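You operate a simulated robot arm through the tools that you are given. There is no shell and no other tool. Be economical: measure what you need, move in short steps, check, and stop when the job is done.

You run a simulated two-armed robot. Do the job below in one go: nothing can be reset, and whatever is moved stays where it is left.

JOB
Open the small green crate, run the rod through its tea till iron gathers, and lid it again.
Fine: the rod goes back; half of the iron or more comes out. Set down upright: rod.

Only the result counts: the job must be done as asked and must still hold three seconds after the hand-in. Knocking over, shifting, dropping, spilling or breaking anything else fails it. Lids that push on must go on centred and level and be pressed home; caps that screw on are set level and turned clockwise until they are tight.

ROBOT AND FRAMES
Two 7-joint arms with fingered hands on one trunk that stands fixed in place. Base frame: the origin is at the foot of the trunk, x ahead of it, y to its left, z up; the work surface is at about z = 800. Units: mm, rad, N and s.
The left shoulder is at [70, 142, 1139], the right one opposite. With the tool pointing down near the work surface each hand reaches from about 400 to 800 mm from the base axis, measured 20 degrees to its own side. Payload 3.6 kg a hand.
The tool frame of a hand sits at the grasp point between the pads (the TCP): z along the fingers, y along the line on which they close. The tips reach 25 mm beyond it. The gripper opens to 88 mm. The gripper's body begins 29 mm behind the TCP. The gripper is a hand of 5 fingers: y runs from the thumb to the fingers, the wrist lies at [-13, -97, -162] in the tool frame.
Orientation is told as [roll, pitch, yaw] about the base's x, y, z axes, in that order, counted from this pose: with the fingers straight down and the wrist toward the robot, the tool's x, y and z point along [0, 1, 0], [1, 0, 0] and [0, 0, -1] of the base frame.

CONTROLS
- The arms move only by the tool nudge_tool. It takes "left_steps", "right_steps" or both (then of equal length, played together; a hand with none holds still); each is a list of rows, each a list of 6 numbers: the shift along the tool's x, y, z in cm, then the turn, a rotation vector about the tool's x, y, z in rad. In form: [[x, y, z, rx, ry, rz], ...]. A call has 1 to 10 rows; each row is the pose to reach, as a shift and turn from the pose commanded when the call began, along the tool's axes at that moment. A row lasts 0.2 s, in which the tool goes at most 50 mm and 0.15 rad; a call with a longer step from one row to the next is refused whole. Where a pose cannot be reached the arm comes as near as it can. A force on the tool above 40 N (or 10 N above the force at the start of the call, whichever is more), or a blocked arm, ends the call early, and 0.2 s more pass. In this call time passes only in rows, and 0.2 s behind the last. It gives the time, the measured TCP pose, the force on the tool (base axes), the opening and the grip force at its end, in the units of the frame above (readings bear some noise), with the torque about the TCP (base axes, N m) and any sound that the robot's microphone picked up.
- Cameras (640 x 400 px; columns grow to the right, rows downward): "scene" is now at [130.5, -45.2, 1379.2]; the picture's right is [-0.49, -0.87, 0.00], its down [-0.41, 0.23, -0.89] and it looks along [0.77, -0.43, -0.47] (base axes); focal length 214 px, centre (320, 200). "left" rides on the left gripper at [-59, -79, -105] in its tool frame; the picture's right is [-0.73, -0.32, 0.61], its down [0.62, -0.68, 0.38] and it looks along [0.29, 0.66, 0.70] (tool axes); focal length 234 px, centre (320, 200). "right" rides on the right gripper at [59, -79, -105] in its tool frame; the picture's right is [-0.73, 0.32, -0.61], its down [-0.62, -0.68, 0.38] and it looks along [-0.29, 0.66, 0.70] (tool axes); focal length 234 px, centre (320, 200). There is no depth. A picture from a camera that has moved, and an enlarged one, comes with that camera's place and axes in the base frame and with its lens.
- grab_frame(camera): a new picture of that camera. The clock stands still meanwhile.
- move_column(by): slides the trunk up (or, below 0, down) by that many mm; the arms and the scene camera ride with it, the base frame stays. It gives what a move gives, with no picture.
- curl_fingers(index, middle, ring, little, thumb_bend, thumb_turn, hand): sets how far each is bent, from 0 (flat) to 1 (curled in); at 0.3 the hand is open as for a grip, at 0.7 the pads meet at the TCP. One left out holds its place. A second passes; each finger stops where it meets its share of the squeeze, and holds until it gets a number again. It is the only way to open and close the hand. It gives what a move gives, with no picture; readings hold the bend of each and the force on index, middle, ring, little, thumb and palm. thumb_turn goes from beside the hand (0) to across from the fingers (1), as for a grip.
- turn_head(pan, tilt): turns the head with the scene camera to pan (to the left, within 1.501 rad either way) and tilt (down, from -0.506 to 1.204), counted from straight ahead of the robot. It gives what a move gives.
- zoom(camera, box): a new picture of the part [left, top, right, bottom] of that camera's present view, enlarged. The clock stands still meanwhile.
- job_done(): hands the job in; it is judged then, once.

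Go step by step. Nothing tells you positions but the pictures and the camera data: compare them with the known pose of the tool, close in by small moves and look again before you grip or let go. The budget is 120 turns and 94 pictures, counting those below and the enlarged ones. Unless the task says otherwise, let go and move clear before handing in, and close with one line.

The tools are called after "Call:" as a command line: name --argument value ..., lists and objects as JSON in quotes. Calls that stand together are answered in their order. nudge_tool: Moves the arms, as the interface text tells. Its arguments: {"type":"object","properties":{"left_steps":{"type":"array"},"right_steps":{"type":"array"}},"required":[]} The other tools are called the same way: move_column (by) slides the trunk up or down; curl_fingers (index, middle, ring, little, thumb_bend, thumb_turn, hand) moves the fingers one by one; turn_head (pan, tilt) turns the head that bears the scene camera; grab_frame (camera) takes a picture; zoom (camera, box) takes an enlarged picture of a part of a camera's view; job_done () hands the job in.

At the start:

```text
t: 0.0
left_position: [409.2, -8.6, 1283.9]
left_tool_rot: [0.0, 0.0, 0.001]
left_wrist_force: [-0.9, 0.3, -0.9]
left_wrist_torque: [0.04, 0.0, -0.01]
left_width: 87.7
left_grip_force: 0.1
left_shape: jaw
left_bend: [0.3, 0.3, 0.3, 0.3, 0.3, 0.98]
left_finger forces: [0.0, 0.1, 0.0, 0.0, 0.1, 0.0]
right_position: [332.7, -478.4, 1301.6]
right_tool_rot: [0.0, 0.0, -0.001]
right_wrist_force: [-0.4, -0.1, -1.0]
right_wrist_torque: [0.01, 0.02, 0.0]
right_width: 87.7
right_grip_force: 0.2
right_shape: jaw
right_bend: [0.3, 0.3, 0.3, 0.3, 0.3, 0.98]
right_finger forces: [0.0, 0.0, 0.1, 0.0, 0.0, 0.0]
trunk travel left (down, up): [-675.0, 265.0]
head pan, tilt: [-0.508, 0.483]
```

scene: 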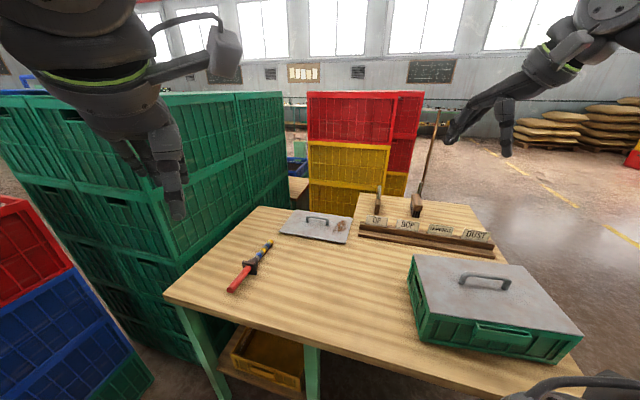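
right: 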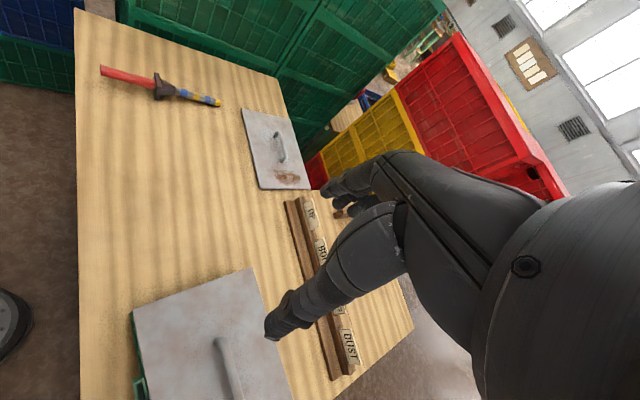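
left: 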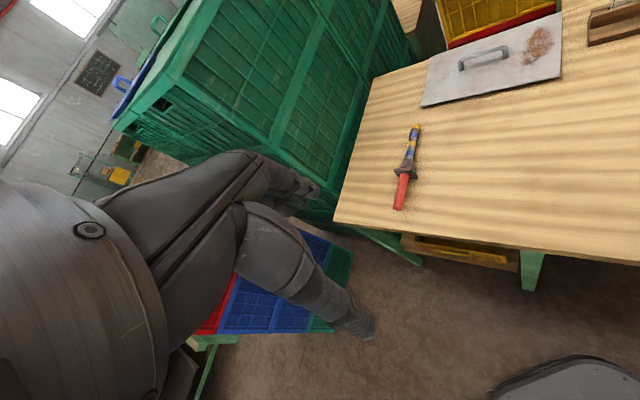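

I see a green crate with a steel lid and handle on the right, a red/yellow-blue rod on the left of the table, a spare plate with a rusty patch and a label rack. I'll take closer looks before moving.

Call:
zoom --camera "scene" --box '[200, 180, 380, 300]'

Call:
zoom --camera "scene" --box '[380, 220, 600, 370]'

Call:
zoom --camera "left" --box '[330, 90, 480, 220]'

Call:
zoom --camera "right" --box '[80, 50, 340, 210]'

```text
3.33 times, centred on (290, 240) of scene
camera zoom: at [130.5, -45.2, 1379.2], right [-0.49, -0.87, 0.0], down [-0.41, 0.23, -0.89], along [0.77, -0.43, -0.47], focal length 715 px, centre (420, 67)
```

zoom: 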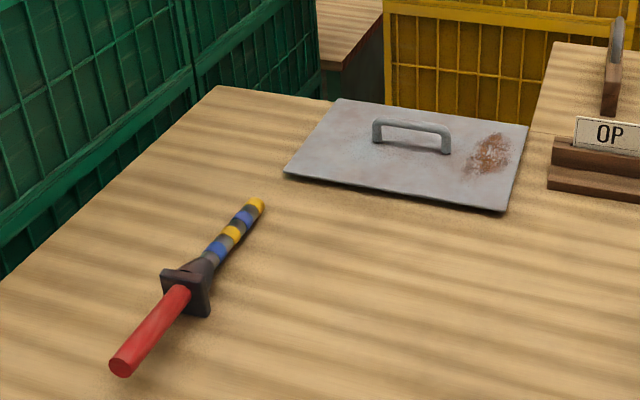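

```text
2.67 times, centred on (490, 295) of scene
camera zoom: at [130.5, -45.2, 1379.2], right [-0.49, -0.87, 0.0], down [-0.41, 0.23, -0.89], along [0.77, -0.43, -0.47], focal length 572 px, centre (-133, -53)
```

zoom: 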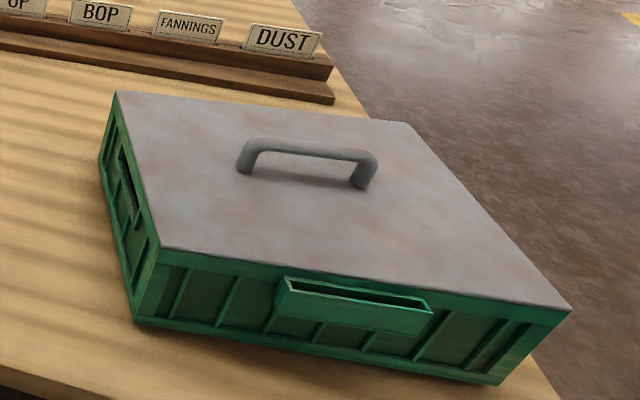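

```text
3.08 times, centred on (405, 155) of left
camera zoom: at [329.9, -69.0, 1389.0], right [-0.32, -0.73, -0.61], down [-0.68, 0.62, -0.38], along [0.66, 0.29, -0.7], focal length 720 px, centre (58, 338)
```

zoom: 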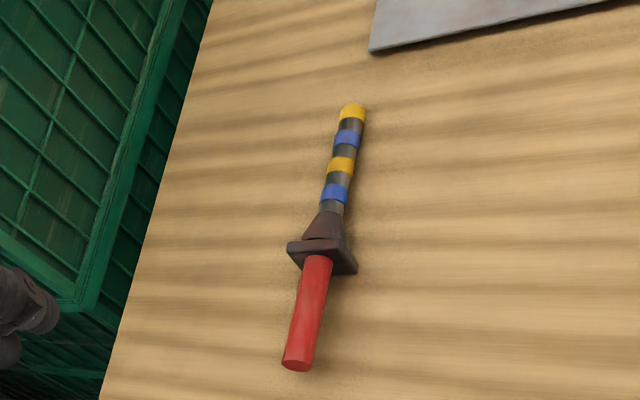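

```text
2.46 times, centred on (210, 130) of right
camera zoom: at [253.7, -420.6, 1404.0], right [0.32, -0.73, 0.61], down [-0.68, -0.62, -0.38], along [0.66, -0.29, -0.7], focal length 576 px, centre (591, 372)
```

zoom: 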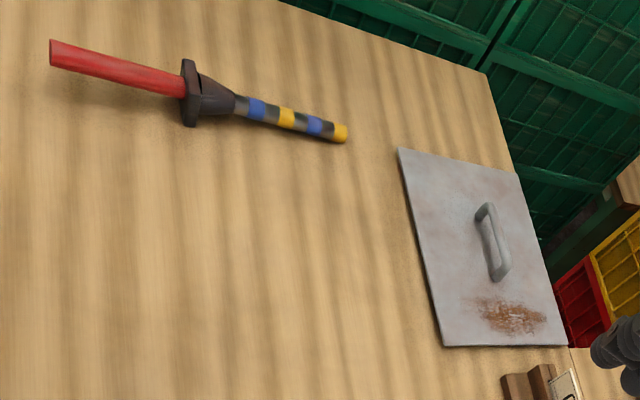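

The rod looks to be lying (handle end about [655,-28], tip about [857,-215]); the crate's centre is near [265,-620]. I'll look around for any stand or label for the rod.

Call:
turn_head --pan -0.9 --tilt 0.75

Call:
grab_frame --camera "scene"

Call:
zoom --camera "scene" --box '[60, 60, 300, 210]'

```text
t: 0.9
left_position: [409.4, -10.0, 1284.4]
left_tool_rot: [0.0, 0.0, -0.001]
left_wrist_force: [0.2, -0.3, -0.6]
left_wrist_torque: [0.0, -0.01, 0.01]
left_width: 87.7
left_grip_force: 0.1
left_shape: jaw
left_bend: [0.3, 0.3, 0.3, 0.3, 0.3, 0.98]
left_finger forces: [0.1, 0.0, 0.0, 0.0, 0.0, 0.0]
right_position: [333.0, -478.1, 1300.8]
right_tool_rot: [-0.001, 0.0, -0.001]
right_wrist_force: [0.1, -0.3, 0.1]
right_wrist_torque: [0.04, 0.01, 0.04]
right_width: 87.6
right_grip_force: 0.0
right_shape: jaw
right_bend: [0.3, 0.3, 0.3, 0.3, 0.3, 0.98]
right_finger forces: [0.0, 0.1, 0.0, 0.1, 0.0, 0.0]
trunk travel left (down, up): [-675.0, 265.0]
head pan, tilt: [-0.901, 0.75]
```

```text
86 pictures are left
camera scene: at [102.3, -65.7, 1355.9], right [-0.78, -0.62, 0.0], down [-0.42, 0.53, -0.73], along [0.45, -0.57, -0.68], focal length 214 px, centre (320, 200)
```

scene: 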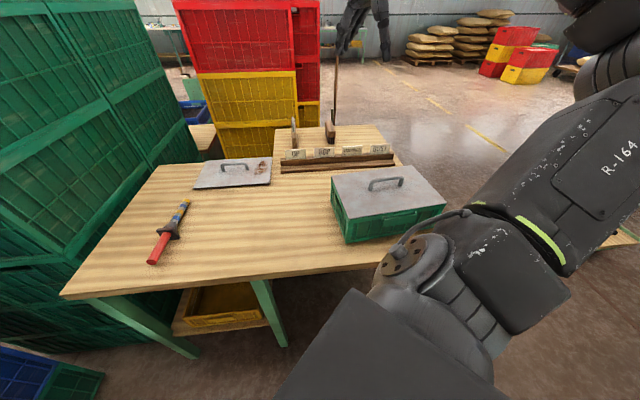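

```text
2.67 times, centred on (180, 135) of scene
camera zoom: at [102.3, -65.7, 1355.9], right [-0.78, -0.62, 0.0], down [-0.42, 0.53, -0.73], along [0.45, -0.57, -0.68], focal length 572 px, centre (693, 373)
```

zoom: 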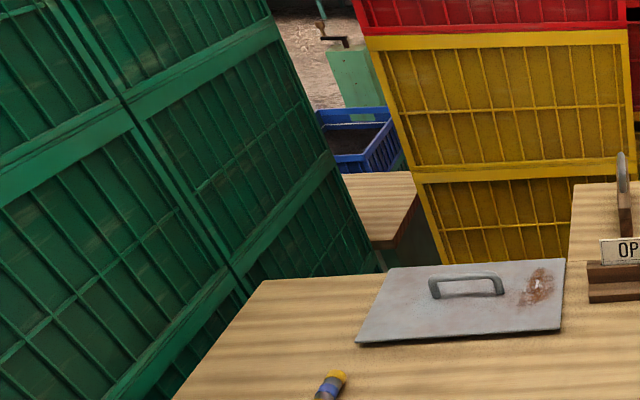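

No stand in sight. Zooming on the crate to locate it with the new camera pose, and on the back table.

Call:
zoom --camera "scene" --box '[310, 150, 470, 250]'

Call:
zoom --camera "scene" --box '[130, 180, 230, 280]'

Call:
zoom --camera "right" --box '[100, 260, 340, 400]'

```text
4.00 times, centred on (390, 200) of scene
camera zoom: at [102.3, -65.7, 1355.9], right [-0.78, -0.62, 0.0], down [-0.42, 0.53, -0.73], along [0.45, -0.57, -0.68], focal length 858 px, centre (40, 200)
```

zoom: 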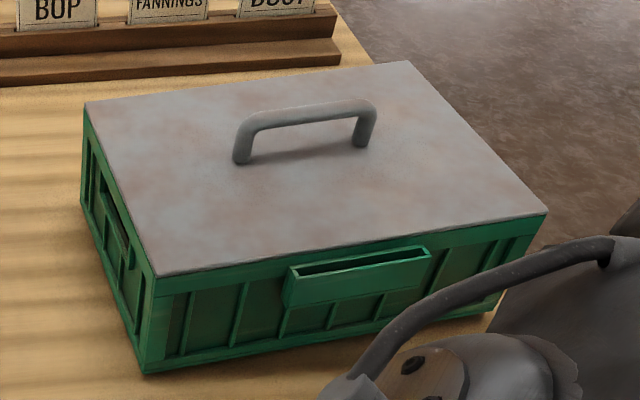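

```text
4.00 times, centred on (180, 230) of scene
camera zoom: at [102.3, -65.7, 1355.9], right [-0.78, -0.62, 0.0], down [-0.42, 0.53, -0.73], along [0.45, -0.57, -0.68], focal length 858 px, centre (880, 80)
```

zoom: 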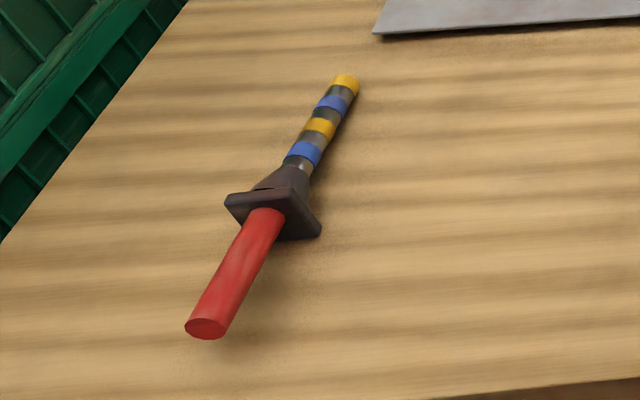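

```text
2.67 times, centred on (220, 330) of right
camera zoom: at [253.7, -420.6, 1404.0], right [0.32, -0.73, 0.61], down [-0.68, -0.62, -0.38], along [0.66, -0.29, -0.7], focal length 624 px, centre (587, -147)
```

zoom: 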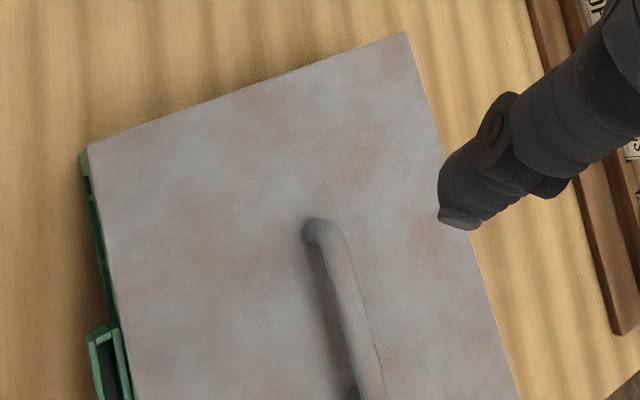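

Triangulation gives the crate top at z≈914, centred at [265,-607], its long side along yaw ≈ -0.69 off the neutral x axis, with the handle bar near z≈953. I'll bring the right hand above the handle, aligned across it.

Call:
nudge_tool --right_steps '[[-1.84, -0.97, 3.57, 0, 0, 0.099], [-3.69, -1.94, 7.14, 0, 0, 0.198], [-5.53, -2.91, 10.7, 0, 0, 0.297], [-7.37, -3.89, 14.3, 0, 0, 0.397], [-9.2, -4.86, 17.9, 0, 0, 0.496], [-11.06, -5.83, 21.4, 0, 0, 0.595], [-12.9, -6.8, 25, 0, 0, 0.694]]'

Call:
grab_frame --camera "right"

Call:
grab_frame --camera "scene"

```text
t: 2.5
left_position: [409.5, -9.9, 1284.6]
left_tool_rot: [0.0, 0.0, 0.0]
left_wrist_force: [0.2, -0.5, 0.0]
left_wrist_torque: [-0.04, -0.02, -0.02]
left_width: 87.7
left_grip_force: 0.1
left_shape: jaw
left_bend: [0.3, 0.3, 0.3, 0.3, 0.3, 0.98]
left_finger forces: [0.0, 0.0, 0.0, 0.0, 0.1, 0.0]
right_position: [266.6, -608.1, 1049.6]
right_tool_rot: [-0.001, -0.001, -0.693]
right_wrist_force: [0.1, -0.4, 0.4]
right_wrist_torque: [-0.01, 0.04, 0.0]
right_width: 87.8
right_grip_force: 0.0
right_shape: jaw
right_bend: [0.3, 0.3, 0.3, 0.3, 0.3, 0.98]
right_finger forces: [0.0, 0.0, 0.0, 0.0, 0.0, 0.0]
trunk travel left (down, up): [-675.0, 265.0]
head pan, tilt: [-0.901, 0.75]
```

```text
81 pictures are left
camera right: at [243.4, -514.4, 1152.3], right [-0.22, -0.76, 0.61], down [-0.92, -0.04, -0.38], along [0.32, -0.64, -0.7], focal length 234 px, centre (320, 200)
```

right: 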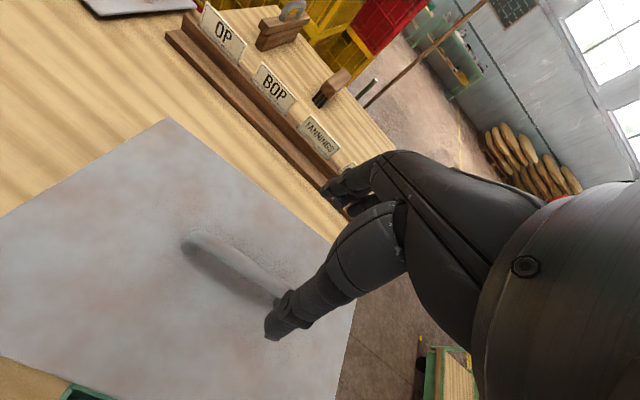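

```text
80 pictures are left
camera scene: at [102.3, -66.4, 1355.8], right [-0.78, -0.62, 0.0], down [-0.42, 0.54, -0.73], along [0.45, -0.57, -0.68], focal length 214 px, centre (320, 200)
```

scene: 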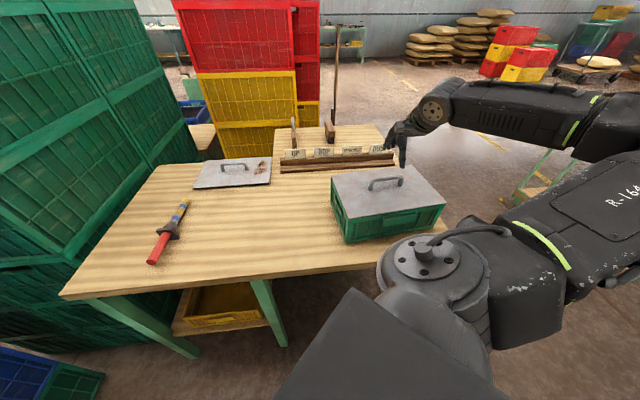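

The hand is above the handle; I'll zoom to check alignment before descending.

Call:
zoom --camera "right" --box '[160, 210, 320, 350]'

Call:
zoom --camera "scene" --box '[310, 120, 470, 250]'

```text
2.86 times, centred on (240, 280) of right
camera zoom: at [243.4, -514.4, 1152.3], right [-0.22, -0.76, 0.61], down [-0.92, -0.04, -0.38], along [0.32, -0.64, -0.7], focal length 669 px, centre (549, -29)
```

zoom: 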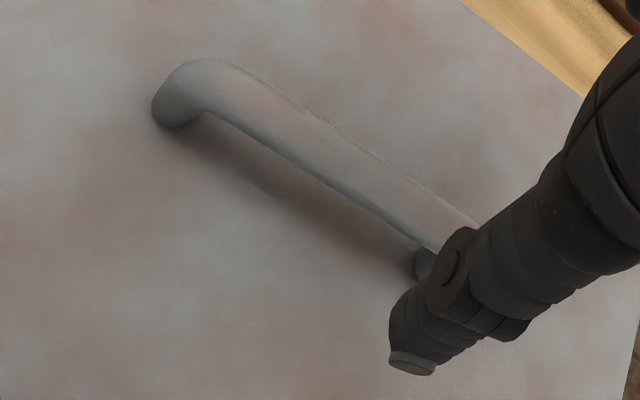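

```text
3.08 times, centred on (390, 185) of scene
camera zoom: at [102.3, -66.4, 1355.8], right [-0.78, -0.62, 0.0], down [-0.42, 0.54, -0.73], along [0.45, -0.57, -0.68], focal length 660 px, centre (105, 246)
```

zoom: 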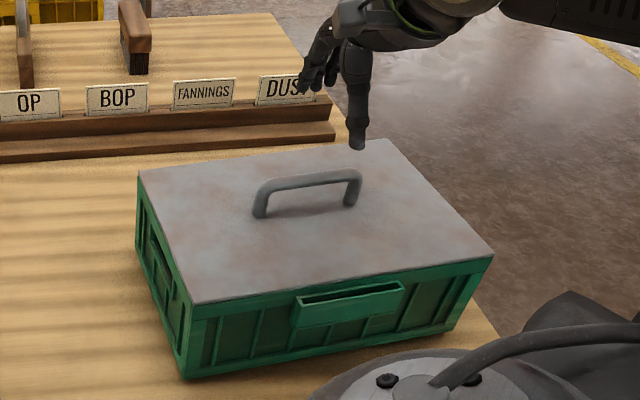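

Alignment is within a few mm; descending so the bar sits between thumb and fingers.

Call:
nudge_tool --right_steps '[[0, -0.1, 2.5, 0, 0, 0], [0, -0.2, 5, 0, 0, 0], [0, -0.3, 7, 0, 0, 0], [0, -0.3, 8.5, 0, 0, 0], [0, -0.3, 9.5, 0, 0, 0]]'

Call:
zoom --camera "right" --box '[100, 150, 400, 400]'

Call:
zoom --camera "scene" --box '[310, 120, 470, 250]'

```text
t: 3.7
left_position: [410.6, -9.5, 1283.7]
left_tool_rot: [-0.001, 0.0, 0.001]
left_wrist_force: [-0.1, 0.6, -0.9]
left_wrist_torque: [-0.02, -0.01, 0.01]
left_width: 87.6
left_grip_force: 0.1
left_shape: jaw
left_bend: [0.3, 0.3, 0.3, 0.3, 0.3, 0.98]
left_finger forces: [0.1, 0.0, 0.0, 0.1, 0.1, 0.0]
right_position: [262.1, -604.0, 955.7]
right_tool_rot: [0.0, 0.0, -0.694]
right_wrist_force: [-0.2, -0.1, 0.2]
right_wrist_torque: [-0.02, -0.01, -0.01]
right_width: 87.7
right_grip_force: 0.1
right_shape: jaw
right_bend: [0.3, 0.3, 0.3, 0.3, 0.3, 0.98]
right_finger forces: [0.1, 0.0, 0.0, 0.0, 0.1, 0.1]
trunk travel left (down, up): [-675.0, 265.0]
head pan, tilt: [-0.901, 0.75]
```

```text
1.60 times, centred on (250, 275) of right
camera zoom: at [239.8, -510.8, 1058.4], right [-0.22, -0.76, 0.61], down [-0.92, -0.04, -0.38], along [0.32, -0.64, -0.7], focal length 375 px, centre (432, 80)
```

zoom: 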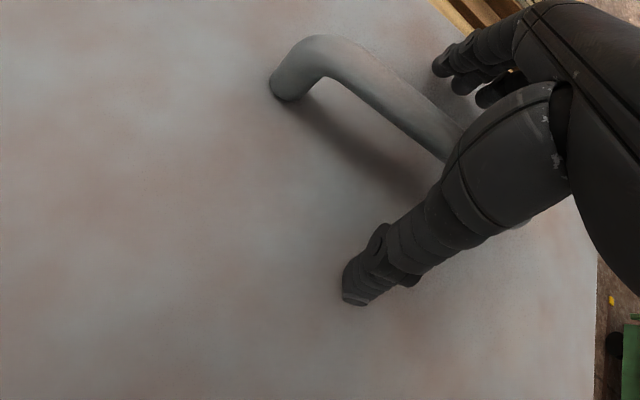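

```text
3.08 times, centred on (390, 185) of scene
camera zoom: at [102.2, -65.9, 1355.8], right [-0.78, -0.62, 0.0], down [-0.42, 0.53, -0.73], along [0.45, -0.57, -0.68], focal length 660 px, centre (105, 246)
```

zoom: 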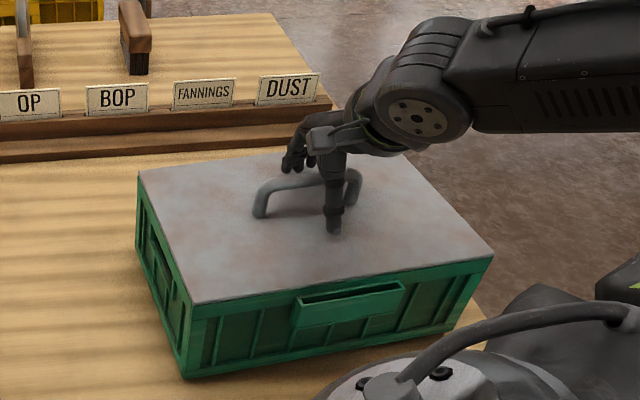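

The bar lies between thumb and fingers, so I'll close the hand.

Call:
curl_fingers --hand "right" --index 0.75 --middle 0.75 --ring 0.75 --little 0.75 --thumb_bend 0.75

Call:
zoom --camera "scene" --box '[310, 120, 470, 250]'

```text
t: 4.7
left_position: [409.9, -11.2, 1283.9]
left_tool_rot: [0.0, 0.001, -0.001]
left_wrist_force: [-0.4, 0.3, -0.1]
left_wrist_torque: [0.01, -0.04, 0.02]
left_width: 87.6
left_grip_force: 0.2
left_shape: jaw
left_bend: [0.3, 0.3, 0.3, 0.3, 0.3, 0.98]
left_finger forces: [0.1, 0.1, 0.1, 0.0, 0.0, 0.1]
right_position: [264.0, -604.7, 955.4]
right_tool_rot: [0.001, 0.001, -0.695]
right_wrist_force: [-0.1, 0.2, -0.2]
right_wrist_torque: [0.02, -0.08, 0.04]
right_width: 0.0
right_grip_force: 1.6
right_shape: fingers
right_bend: [0.74, 0.75, 0.75, 0.74, 0.72, 0.97]
right_finger forces: [0.0, 0.0, 0.0, 1.8, 1.4, 0.0]
trunk travel left (down, up): [-675.0, 265.0]
head pan, tilt: [-0.901, 0.75]
```

```text
3.08 times, centred on (390, 185) of scene
camera zoom: at [102.2, -65.9, 1355.8], right [-0.78, -0.62, 0.0], down [-0.42, 0.53, -0.73], along [0.45, -0.57, -0.68], focal length 660 px, centre (105, 246)
```

zoom: 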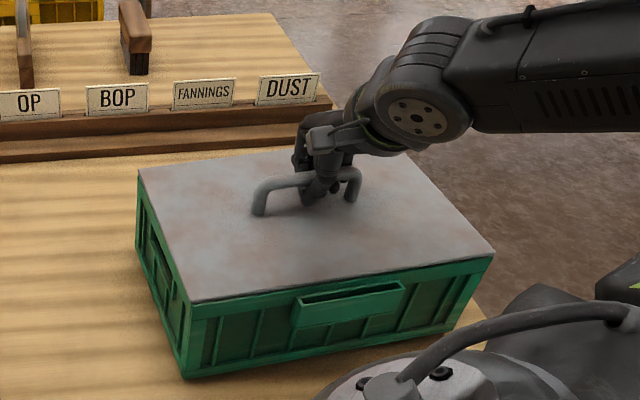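

The fingers closed fully (width 0), so they've likely met below or beside the bar. Looking closer.

Call:
zoom --camera "scene" --box '[365, 155, 415, 195]'

Call:
zoom --camera "right" --box '[200, 130, 400, 300]'

```text
10.00 times, centred on (390, 175) of scene
camera zoom: at [102.2, -65.9, 1355.8], right [-0.78, -0.62, 0.0], down [-0.42, 0.53, -0.73], along [0.45, -0.57, -0.68], focal length 2145 px, centre (-380, 450)
```

zoom: 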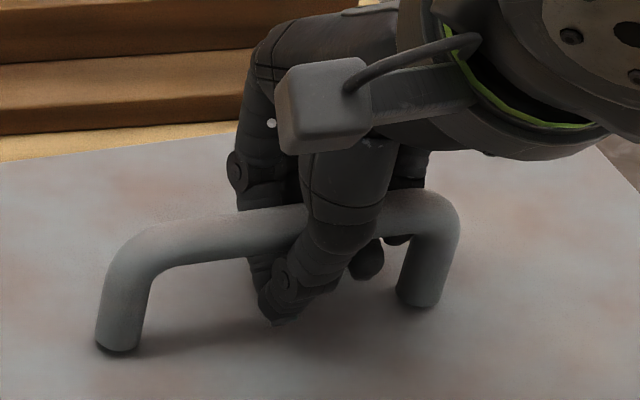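

```text
2.35 times, centred on (300, 215) of right
camera zoom: at [239.9, -510.7, 1058.6], right [-0.22, -0.76, 0.61], down [-0.92, -0.04, -0.38], along [0.32, -0.64, -0.7], focal length 551 px, centre (367, 165)
```

zoom: 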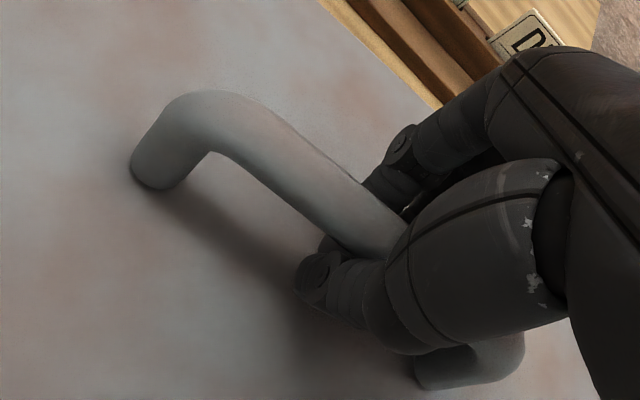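

The bar is caged inside the hand above the pads. I'll open, lift about 10 mm and pinch it properly.

Call:
curl_fingers --hand "right" --index 0.3 --middle 0.3 --ring 0.3 --little 0.3 --thumb_bend 0.3

Call:
nudge_tool --right_steps '[[0, 0, -1.0, 0, 0, 0]]'

Call:
curl_fingers --hand "right" --index 0.75 --middle 0.75 --ring 0.75 --little 0.75 --thumb_bend 0.75

Call:
zoom --camera "scene" --box '[365, 155, 415, 195]'

```text
t: 5.7
left_position: [410.8, -9.3, 1285.1]
left_tool_rot: [0.0, 0.0, 0.001]
left_wrist_force: [0.1, -0.7, -0.9]
left_wrist_torque: [0.01, 0.02, -0.02]
left_width: 87.8
left_grip_force: 0.1
left_shape: jaw
left_bend: [0.3, 0.3, 0.3, 0.3, 0.3, 0.98]
left_finger forces: [0.1, 0.1, 0.0, 0.0, 0.0, 0.0]
right_position: [263.6, -604.0, 955.9]
right_tool_rot: [0.0, 0.001, -0.694]
right_wrist_force: [0.7, 0.3, -0.2]
right_wrist_torque: [0.04, 0.02, 0.0]
right_width: 84.2
right_grip_force: 0.0
right_shape: fingers
right_bend: [0.3, 0.3, 0.3, 0.3, 0.3, 0.97]
right_finger forces: [0.0, 0.0, 0.1, 0.1, 0.0, 0.1]
trunk travel left (down, up): [-675.0, 265.0]
head pan, tilt: [-0.901, 0.75]
```

```text
t: 6.1
left_position: [409.5, -10.0, 1284.8]
left_tool_rot: [-0.001, 0.0, 0.001]
left_wrist_force: [0.5, -0.6, 0.1]
left_wrist_torque: [0.02, -0.03, 0.02]
left_width: 87.6
left_grip_force: 0.0
left_shape: jaw
left_bend: [0.3, 0.3, 0.3, 0.3, 0.3, 0.98]
left_finger forces: [0.0, 0.0, 0.0, 0.0, 0.0, 0.0]
right_position: [262.9, -604.6, 965.7]
right_tool_rot: [0.0, 0.001, -0.693]
right_wrist_force: [0.3, 0.1, -0.6]
right_wrist_torque: [-0.02, -0.04, -0.03]
right_width: 84.2
right_grip_force: 0.1
right_shape: fingers
right_bend: [0.3, 0.3, 0.3, 0.3, 0.3, 0.97]
right_finger forces: [0.0, 0.0, 0.1, 0.1, 0.0, 0.0]
trunk travel left (down, up): [-675.0, 265.0]
head pan, tilt: [-0.901, 0.75]
```

```text
t: 7.1
left_position: [409.4, -9.9, 1283.8]
left_tool_rot: [0.001, 0.0, -0.001]
left_wrist_force: [-0.5, 0.7, 0.0]
left_wrist_torque: [0.0, 0.04, 0.01]
left_width: 87.6
left_grip_force: 0.1
left_shape: jaw
left_bend: [0.3, 0.3, 0.3, 0.3, 0.3, 0.98]
left_finger forces: [0.0, 0.1, 0.1, 0.1, 0.0, 0.1]
right_position: [263.7, -604.8, 966.3]
right_tool_rot: [-0.001, 0.001, -0.694]
right_wrist_force: [-1.1, -0.3, -1.1]
right_wrist_torque: [0.08, -0.07, 0.22]
right_width: 0.0
right_grip_force: 7.4
right_shape: fingers
right_bend: [0.74, 0.75, 0.74, 0.74, 0.71, 0.97]
right_finger forces: [0.1, 0.6, 2.0, 5.6, 6.1, 0.1]
trunk travel left (down, up): [-675.0, 265.0]
head pan, tilt: [-0.901, 0.75]
```

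```text
10.00 times, centred on (390, 175) of scene
camera zoom: at [101.8, -65.9, 1355.9], right [-0.78, -0.62, 0.0], down [-0.42, 0.53, -0.73], along [0.45, -0.57, -0.68], focal length 2145 px, centre (-380, 450)
```

zoom: 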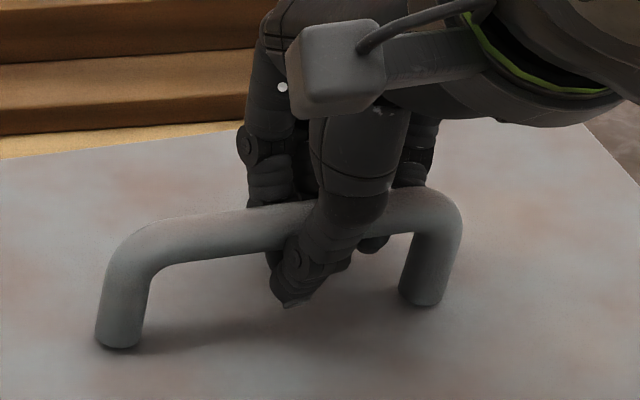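

Contact is improving, but the bar is still above the pads' meeting point. I'll open, go up a further 9 mm and regrip.

Call:
curl_fingers --hand "right" --index 0.35 --middle 0.35 --ring 0.35 --little 0.35 --thumb_bend 0.35

Call:
nudge_tool --right_steps '[[0, 0, -0.9, 0, 0, 0]]'

Call:
curl_fingers --hand "right" --index 0.75 --middle 0.75 --ring 0.75 --little 0.75 --thumb_bend 0.75

Call:
zoom --camera "scene" --box '[365, 155, 415, 195]'

```text
t: 8.1
left_position: [409.6, -9.0, 1284.1]
left_tool_rot: [0.0, 0.0, -0.001]
left_wrist_force: [0.2, -0.1, -0.3]
left_wrist_torque: [0.02, 0.04, -0.01]
left_width: 87.7
left_grip_force: 0.0
left_shape: jaw
left_bend: [0.3, 0.3, 0.3, 0.3, 0.3, 0.98]
left_finger forces: [0.1, 0.0, 0.0, 0.0, 0.0, 0.0]
right_position: [262.8, -604.5, 965.5]
right_tool_rot: [-0.001, 0.001, -0.695]
right_wrist_force: [-0.5, 0.5, -0.2]
right_wrist_torque: [0.0, 0.02, 0.03]
right_width: 73.7
right_grip_force: 0.0
right_shape: fingers
right_bend: [0.35, 0.35, 0.35, 0.35, 0.35, 0.97]
right_finger forces: [0.0, 0.1, 0.1, 0.1, 0.1, 0.0]
trunk travel left (down, up): [-675.0, 265.0]
head pan, tilt: [-0.901, 0.75]
```

```text
t: 8.5
left_position: [409.4, -9.1, 1284.7]
left_tool_rot: [-0.001, -0.001, 0.001]
left_wrist_force: [-0.2, -0.7, -0.2]
left_wrist_torque: [0.0, -0.02, 0.0]
left_width: 87.8
left_grip_force: 0.1
left_shape: jaw
left_bend: [0.3, 0.3, 0.3, 0.3, 0.3, 0.98]
left_finger forces: [0.0, 0.0, 0.1, 0.1, 0.1, 0.0]
right_position: [262.4, -605.1, 976.0]
right_tool_rot: [0.0, 0.001, -0.694]
right_wrist_force: [0.6, 0.0, -0.8]
right_wrist_torque: [-0.01, 0.03, 0.04]
right_width: 74.1
right_grip_force: 0.1
right_shape: fingers
right_bend: [0.35, 0.35, 0.35, 0.35, 0.35, 0.97]
right_finger forces: [0.1, 0.0, 0.0, 0.1, 0.1, 0.0]
trunk travel left (down, up): [-675.0, 265.0]
head pan, tilt: [-0.901, 0.75]
```

```text
t: 9.5
left_position: [409.5, -11.1, 1282.8]
left_tool_rot: [0.001, 0.001, 0.001]
left_wrist_force: [-0.9, -0.1, -1.0]
left_wrist_torque: [0.0, -0.01, 0.02]
left_width: 87.9
left_grip_force: 0.0
left_shape: jaw
left_bend: [0.3, 0.3, 0.3, 0.3, 0.3, 0.98]
left_finger forces: [0.0, 0.0, 0.0, 0.0, 0.0, 0.0]
right_position: [262.2, -605.6, 976.1]
right_tool_rot: [0.001, 0.0, -0.695]
right_wrist_force: [0.4, -1.9, -0.6]
right_wrist_torque: [0.0, 0.03, 0.25]
right_width: 0.0
right_grip_force: 12.1
right_shape: fingers
right_bend: [0.74, 0.74, 0.74, 0.74, 0.67, 0.97]
right_finger forces: [3.4, 2.8, 3.8, 4.5, 9.5, 0.0]
trunk travel left (down, up): [-675.0, 265.0]
head pan, tilt: [-0.901, 0.75]
```

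```text
10.00 times, centred on (390, 175) of scene
camera zoom: at [102.1, -66.3, 1355.8], right [-0.78, -0.62, 0.0], down [-0.42, 0.53, -0.73], along [0.45, -0.57, -0.68], focal length 2145 px, centre (-380, 450)
```

zoom: 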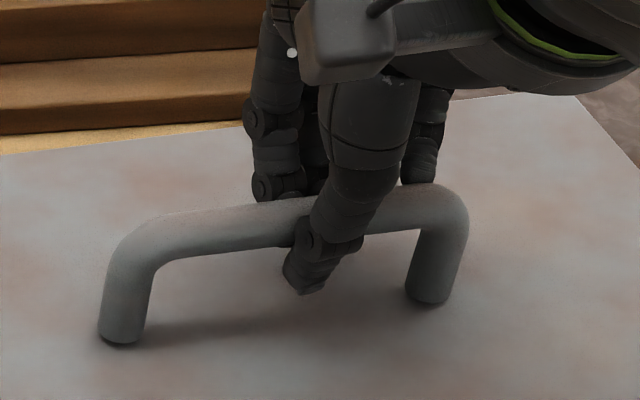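

Now all fingers bear on the bar evenly. I'll squeeze harder and check.

Call:
curl_fingers --hand "right" --index 0.95 --middle 0.95 --ring 0.95 --little 0.95 --thumb_bend 0.95

Call:
zoom --camera "right" --box '[200, 130, 400, 300]'

```text
t: 10.5
left_position: [410.4, -10.3, 1284.2]
left_tool_rot: [0.0, 0.0, 0.001]
left_wrist_force: [0.1, 0.2, -0.3]
left_wrist_torque: [0.03, 0.0, 0.0]
left_width: 87.6
left_grip_force: 0.0
left_shape: jaw
left_bend: [0.3, 0.3, 0.3, 0.3, 0.3, 0.98]
left_finger forces: [0.1, 0.0, 0.0, 0.0, 0.0, 0.1]
right_position: [262.1, -604.4, 975.1]
right_tool_rot: [0.001, -0.001, -0.696]
right_wrist_force: [-0.1, -0.4, -1.2]
right_wrist_torque: [0.03, 0.0, 0.01]
right_width: 5.8
right_grip_force: 2.1
right_shape: fingers
right_bend: [0.89, 0.95, 0.95, 0.95, 0.89, 0.9]
right_finger forces: [0.0, 2.2, 0.1, 0.0, 1.6, 0.0]
trunk travel left (down, up): [-675.0, 265.0]
head pan, tilt: [-0.901, 0.75]
```

```text
2.35 times, centred on (300, 215) of right
camera zoom: at [239.5, -511.2, 1078.3], right [-0.22, -0.76, 0.61], down [-0.92, -0.04, -0.38], along [0.32, -0.64, -0.7], focal length 551 px, centre (367, 165)
```

zoom: 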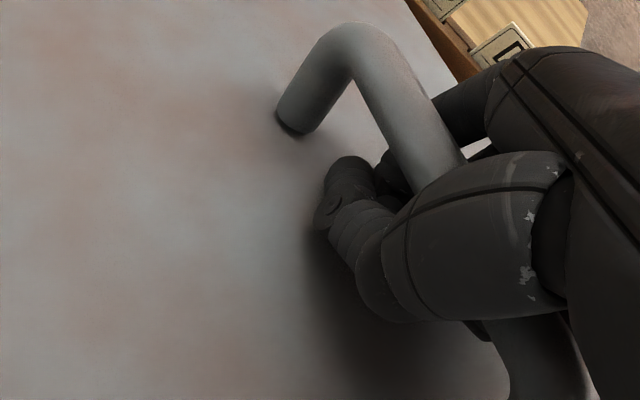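

The view of the handle changed; I need to see whether the lid shifted.

Call:
zoom --camera "scene" --box '[310, 120, 470, 250]'

Call:
zoom --camera "scene" --box '[365, 155, 415, 195]'

```text
3.08 times, centred on (390, 185) of scene
camera zoom: at [102.3, -65.9, 1355.8], right [-0.78, -0.62, 0.0], down [-0.42, 0.53, -0.73], along [0.45, -0.57, -0.68], focal length 660 px, centre (105, 246)
```

zoom: 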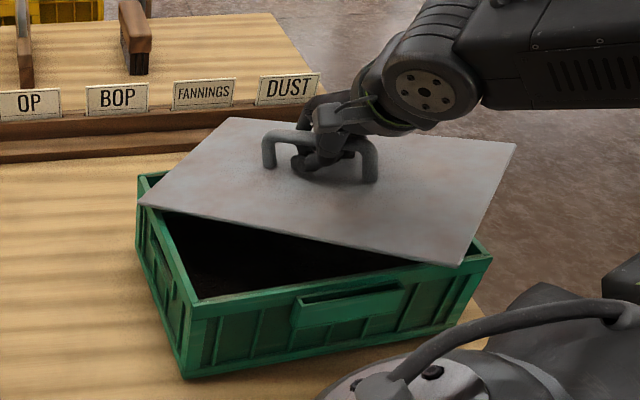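

```text
10.00 times, centred on (390, 175) of scene
camera zoom: at [102.3, -65.9, 1355.8], right [-0.78, -0.62, 0.0], down [-0.42, 0.53, -0.73], along [0.45, -0.57, -0.68], focal length 2145 px, centre (-380, 450)
```

zoom: 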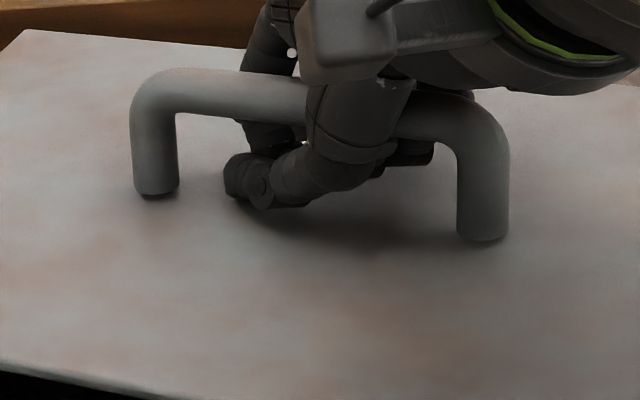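

The tight curl pulled the bar into the hand and turned the lid, which is now caged by the fingers. I'll lift it slowly and check that it follows.

Call:
nudge_tool --right_steps '[[0, 0, -1, 0, 0, 0], [0, 0, -2.5, 0, 0, 0], [0, 0, -4, 0, 0, 0], [0, 0, -6, 0, 0, 0]]'

Call:
grab_frame --camera "scene"

Call:
grab_frame --camera "right"

```text
t: 11.5
left_position: [408.7, -10.1, 1283.9]
left_tool_rot: [-0.001, 0.0, 0.0]
left_wrist_force: [0.9, 0.2, -0.2]
left_wrist_torque: [-0.01, 0.04, -0.02]
left_width: 87.8
left_grip_force: 0.1
left_shape: jaw
left_bend: [0.3, 0.3, 0.3, 0.3, 0.3, 0.98]
left_finger forces: [0.1, 0.1, 0.0, 0.0, 0.0, 0.0]
right_position: [262.4, -605.3, 1034.0]
right_tool_rot: [0.0, 0.0, -0.695]
right_wrist_force: [-0.6, 0.8, -2.3]
right_wrist_torque: [-0.01, -0.01, 0.02]
right_width: 5.7
right_grip_force: 1.3
right_shape: fingers
right_bend: [0.89, 0.95, 0.95, 0.95, 0.89, 0.9]
right_finger forces: [0.0, 2.1, 0.0, 0.1, 1.4, 0.0]
trunk travel left (down, up): [-675.0, 265.0]
head pan, tilt: [-0.901, 0.75]
```

```text
67 pictures are left
camera scene: at [101.9, -65.5, 1355.9], right [-0.78, -0.62, 0.0], down [-0.42, 0.53, -0.73], along [0.45, -0.57, -0.68], focal length 214 px, centre (320, 200)
```

scene: 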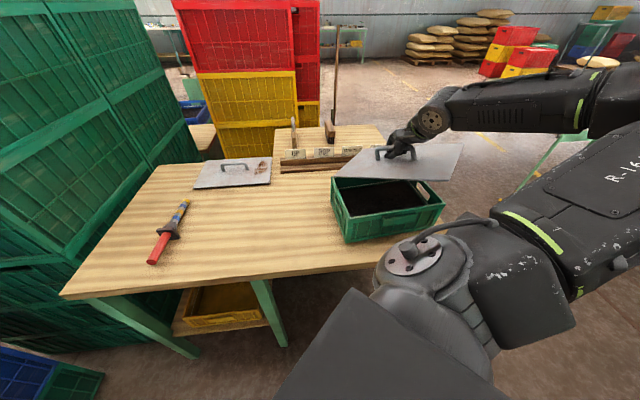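

```text
66 pictures are left
camera right: at [239.2, -511.0, 1137.3], right [-0.22, -0.76, 0.61], down [-0.92, -0.04, -0.38], along [0.32, -0.64, -0.7], focal length 234 px, centre (320, 200)
```

right: 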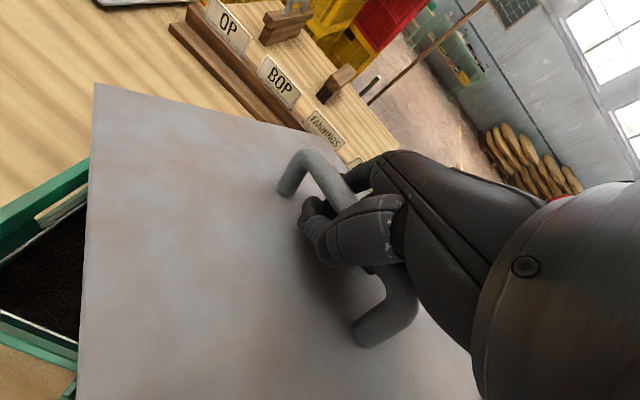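

The lid (≈0.2 kg) hangs in the hand, turned ~0.73 rad relative to it; the open crate shows dark tea. I'll carry the lid to the free middle of the table, turning so it ends roughly parallel to the table.

Call:
nudge_tool --right_steps '[[3.59, 0.56, -1, 0, 0, 0.065], [7.18, 1.12, -2, 0, 0, 0.13], [10.77, 1.68, -2, 0, 0, 0.195], [14.36, 2.24, -2, 0, 0, 0.26], [17.95, 2.8, -2, 0, 0, 0.325], [21.54, 3.36, -2, 0, 0, 0.39], [25.13, 3.92, -2, 0, 0, 0.455], [28.7, 4.5, -1, 0, 0, 0.52], [32.3, 5, 0, 0, 0, 0.585], [35.9, 5.6, 2, 0, 0, 0.65]]'

Call:
grab_frame --camera "scene"

```text
t: 13.7
left_position: [412.0, -9.1, 1283.5]
left_tool_rot: [0.0, 0.002, -0.001]
left_wrist_force: [0.4, 0.6, -0.1]
left_wrist_torque: [-0.02, 0.01, -0.01]
left_width: 87.9
left_grip_force: 0.1
left_shape: jaw
left_bend: [0.3, 0.3, 0.3, 0.3, 0.3, 0.98]
left_finger forces: [0.0, 0.1, 0.0, 0.0, 0.1, 0.1]
right_position: [537.0, -362.5, 1015.1]
right_tool_rot: [-0.003, -0.001, -1.346]
right_wrist_force: [0.0, -0.7, -2.0]
right_wrist_torque: [-0.02, 0.01, -0.01]
right_width: 6.1
right_grip_force: 0.7
right_shape: fingers
right_bend: [0.9, 0.95, 0.95, 0.95, 0.89, 0.9]
right_finger forces: [0.1, 1.4, 0.0, 0.0, 0.4, 0.1]
trunk travel left (down, up): [-675.0, 265.0]
head pan, tilt: [-0.901, 0.75]
```

```text
65 pictures are left
camera scene: at [104.5, -64.4, 1355.7], right [-0.78, -0.62, 0.0], down [-0.42, 0.53, -0.73], along [0.45, -0.57, -0.68], focal length 214 px, centre (320, 200)
```

scene: 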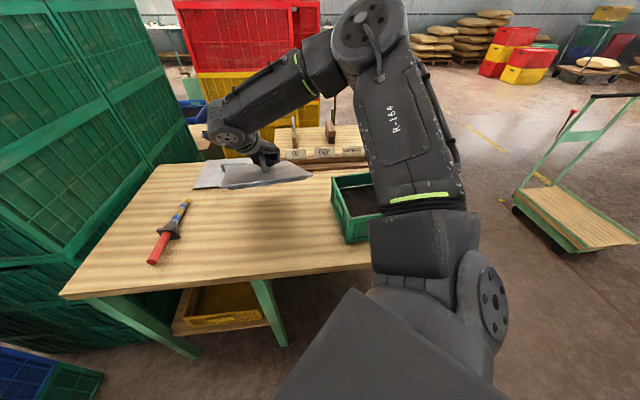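

The lid is above the free area. Lowering most of the way, then checking.

Call:
nudge_tool --right_steps '[[0, 0, 3, 0, 0, 0], [0, 0, 6, 0, 0, 0], [0, 0, 9, 0, 0, 0], [0, 0, 11.5, 0, 0, 0]]'

Call:
zoom --camera "scene" --box '[170, 110, 370, 250]'

```text
t: 14.7
left_position: [411.1, -10.1, 1283.1]
left_tool_rot: [0.0, -0.001, -0.001]
left_wrist_force: [-0.2, 0.8, 0.3]
left_wrist_torque: [-0.02, 0.01, 0.01]
left_width: 87.7
left_grip_force: 0.2
left_shape: jaw
left_bend: [0.3, 0.3, 0.3, 0.3, 0.3, 0.98]
left_finger forces: [0.0, 0.1, 0.0, 0.0, 0.0, 0.1]
right_position: [536.7, -365.3, 899.1]
right_tool_rot: [-0.001, 0.001, -1.344]
right_wrist_force: [-0.3, 1.5, -0.9]
right_wrist_torque: [-0.01, 0.01, -0.01]
right_width: 6.2
right_grip_force: 0.2
right_shape: fingers
right_bend: [0.9, 0.95, 0.95, 0.95, 0.89, 0.9]
right_finger forces: [0.0, 1.0, 0.0, 0.0, 0.5, 0.0]
trunk travel left (down, up): [-675.0, 265.0]
head pan, tilt: [-0.901, 0.75]
```

```text
2.86 times, centred on (270, 180) of scene
camera zoom: at [103.3, -66.0, 1355.8], right [-0.78, -0.62, 0.0], down [-0.42, 0.53, -0.73], along [0.45, -0.57, -0.68], focal length 613 px, centre (463, 257)
```

zoom: 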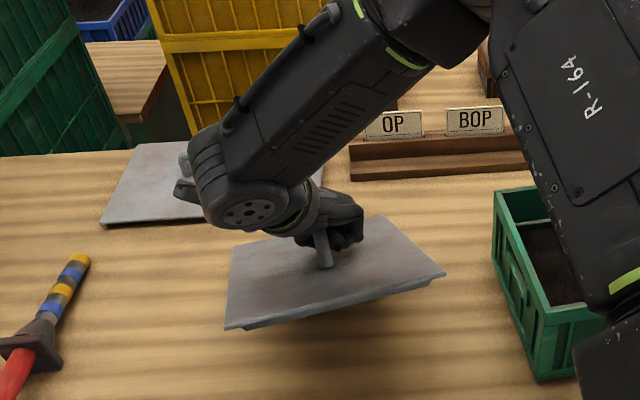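

Lid is still a few cm above the table and has an inner plug lip. Lowering further in small steps.

Call:
nudge_tool --right_steps '[[0, 0, 1, 0, 0, 0], [0, 0, 1.8, 0, 0, 0], [0, 0, 2.4, 0, 0, 0]]'

Call:
zoom --camera "scene" --box '[170, 110, 370, 250]'

```text
t: 15.5
left_position: [410.1, -11.1, 1283.9]
left_tool_rot: [0.0, -0.001, 0.001]
left_wrist_force: [0.5, 0.5, -0.8]
left_wrist_torque: [0.0, -0.01, 0.03]
left_width: 88.0
left_grip_force: 0.0
left_shape: jaw
left_bend: [0.3, 0.3, 0.3, 0.3, 0.3, 0.98]
left_finger forces: [0.0, 0.0, 0.0, 0.0, 0.0, 0.0]
right_position: [535.8, -364.5, 875.0]
right_tool_rot: [0.0, 0.001, -1.345]
right_wrist_force: [-0.9, -0.2, -1.3]
right_wrist_torque: [-0.02, -0.01, 0.02]
right_width: 6.1
right_grip_force: 1.0
right_shape: fingers
right_bend: [0.9, 0.95, 0.95, 0.95, 0.89, 0.9]
right_finger forces: [0.0, 1.1, 0.0, 0.1, 0.4, 0.0]
trunk travel left (down, up): [-675.0, 265.0]
head pan, tilt: [-0.901, 0.75]
```

```text
2.86 times, centred on (270, 180) of scene
camera zoom: at [102.3, -65.9, 1355.8], right [-0.78, -0.62, 0.0], down [-0.42, 0.53, -0.73], along [0.45, -0.57, -0.68], focal length 613 px, centre (463, 257)
```

zoom: 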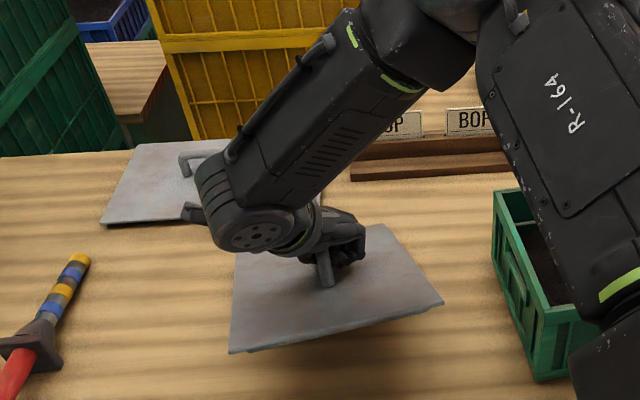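

Call:
nudge_tool --right_steps '[[0, 0, 0.7, 0, 0, 0], [0, 0, 1.4, 0, 0, 0], [0, 0, 2.0, 0, 0, 0]]'

Call:
zoom --camera "scene" --box '[170, 110, 370, 250]'

```text
t: 16.3
left_position: [410.2, -9.8, 1284.0]
left_tool_rot: [0.001, 0.001, -0.001]
left_wrist_force: [-0.1, -0.3, -0.2]
left_wrist_torque: [0.0, 0.0, 0.02]
left_width: 87.6
left_grip_force: 0.0
left_shape: jaw
left_bend: [0.3, 0.3, 0.3, 0.3, 0.3, 0.98]
left_finger forces: [0.1, 0.1, 0.0, 0.0, 0.1, 0.0]
right_position: [535.3, -364.2, 854.0]
right_tool_rot: [0.0, -0.002, -1.343]
right_wrist_force: [0.1, 0.0, -1.3]
right_wrist_torque: [-0.03, -0.02, -0.02]
right_width: 6.3
right_grip_force: 0.7
right_shape: fingers
right_bend: [0.9, 0.95, 0.95, 0.95, 0.89, 0.9]
right_finger forces: [0.1, 1.0, 0.1, 0.0, 0.5, 0.0]
trunk travel left (down, up): [-675.0, 265.0]
head pan, tilt: [-0.901, 0.75]
```

```text
2.86 times, centred on (270, 180) of scene
camera zoom: at [102.6, -65.9, 1355.8], right [-0.78, -0.62, 0.0], down [-0.42, 0.53, -0.73], along [0.45, -0.57, -0.68], focal length 613 px, centre (463, 257)
```

zoom: 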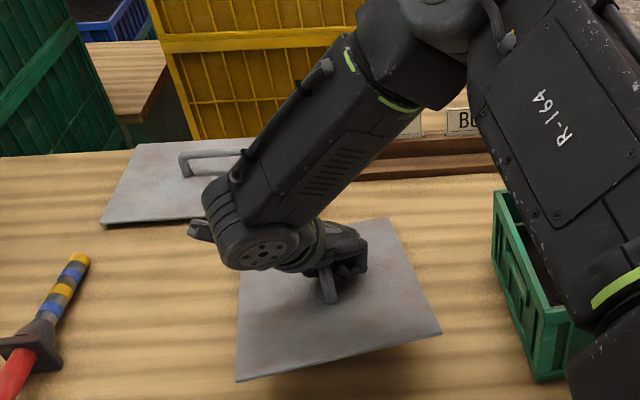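

Call:
nudge_tool --right_steps '[[0, 0, 0.5, 0, 0, 0], [0, 0, 1.0, 0, 0, 0], [0, 0, 1.5, 0, 0, 0]]'

Call:
zoom --camera "scene" --box '[170, 110, 370, 250]'

```text
t: 17.1
left_position: [409.1, -9.5, 1284.7]
left_tool_rot: [0.0, 0.001, 0.002]
left_wrist_force: [-0.6, -0.5, 0.1]
left_wrist_torque: [-0.01, 0.02, 0.01]
left_width: 87.7
left_grip_force: 0.1
left_shape: jaw
left_bend: [0.3, 0.3, 0.3, 0.3, 0.3, 0.98]
left_finger forces: [0.0, 0.1, 0.0, 0.0, 0.0, 0.1]
right_position: [533.6, -366.8, 843.2]
right_tool_rot: [0.002, 0.002, -1.343]
right_wrist_force: [0.0, 0.6, -0.8]
right_wrist_torque: [-0.05, -0.11, 0.02]
right_width: 6.2
right_grip_force: 1.7
right_shape: fingers
right_bend: [0.9, 0.95, 0.95, 0.95, 0.91, 0.9]
right_finger forces: [0.0, 2.0, 0.0, 0.0, 0.6, 0.1]
right hand out of reach, approached as far as the arm can: row 3
trunk travel left (down, up): [-675.0, 265.0]
head pan, tilt: [-0.901, 0.75]
```

```text
2.86 times, centred on (270, 180) of scene
camera zoom: at [102.2, -65.8, 1355.9], right [-0.78, -0.62, 0.0], down [-0.42, 0.53, -0.73], along [0.45, -0.57, -0.68], focal length 613 px, centre (463, 257)
```

zoom: 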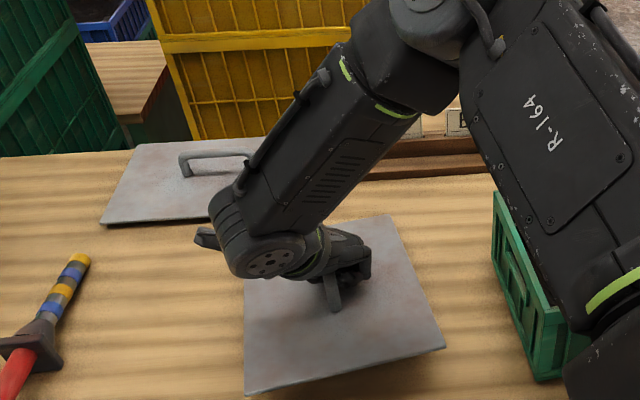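

The arm hit its joint limit near z=843. I'll lower the trunk slightly to put the lid down.

Call:
move_column --by -15

Call:
zoom --camera "scene" --box '[220, 150, 340, 250]'

Call:
grab_frame --camera "right"

```text
t: 17.7
left_position: [410.4, -11.9, 1268.6]
left_tool_rot: [0.0, 0.0, 0.001]
left_wrist_force: [-0.4, -0.2, -0.4]
left_wrist_torque: [0.0, -0.01, 0.0]
left_width: 87.9
left_grip_force: 0.1
left_shape: jaw
left_bend: [0.3, 0.3, 0.3, 0.3, 0.3, 0.98]
left_finger forces: [0.0, 0.0, 0.1, 0.0, 0.0, 0.0]
right_position: [533.5, -365.7, 830.4]
right_tool_rot: [0.0, 0.001, -1.345]
right_wrist_force: [0.6, -0.6, 0.8]
right_wrist_torque: [-0.11, -0.16, 0.04]
right_width: 7.5
right_grip_force: 3.4
right_shape: fingers
right_bend: [0.92, 0.94, 0.94, 0.95, 0.94, 0.9]
right_finger forces: [0.0, 2.3, 3.8, 0.1, 1.1, 0.0]
trunk travel left (down, up): [-660.0, 280.0]
head pan, tilt: [-0.901, 0.75]
```

```text
4.00 times, centred on (280, 200) of scene
camera zoom: at [102.3, -65.7, 1340.8], right [-0.78, -0.62, 0.0], down [-0.42, 0.53, -0.73], along [0.45, -0.57, -0.68], focal length 858 px, centre (480, 200)
```

zoom: 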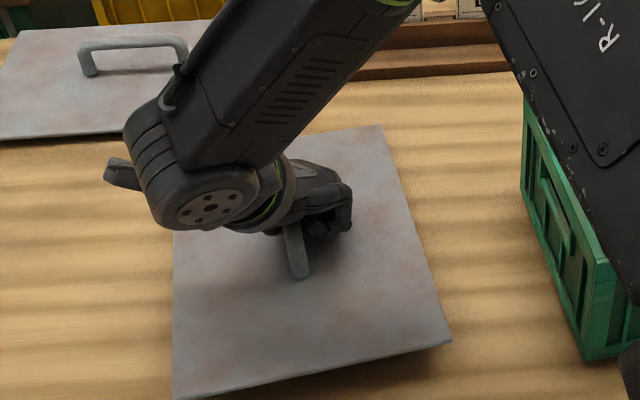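

```text
59 pictures are left
camera right: at [572.0, -277.6, 932.7], right [-0.64, -0.48, 0.61], down [-0.76, 0.52, -0.38], along [-0.13, -0.71, -0.7], focal length 234 px, centre (320, 200)
```

right: 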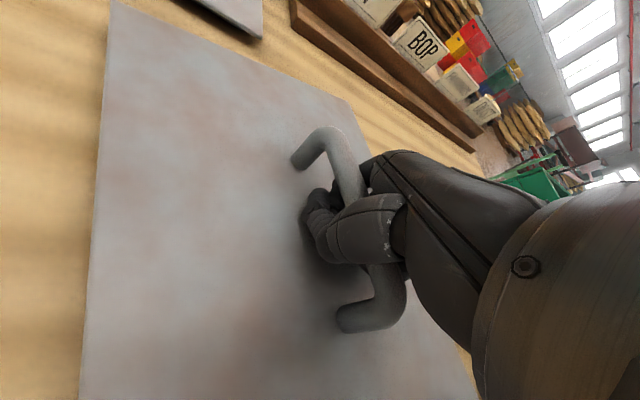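

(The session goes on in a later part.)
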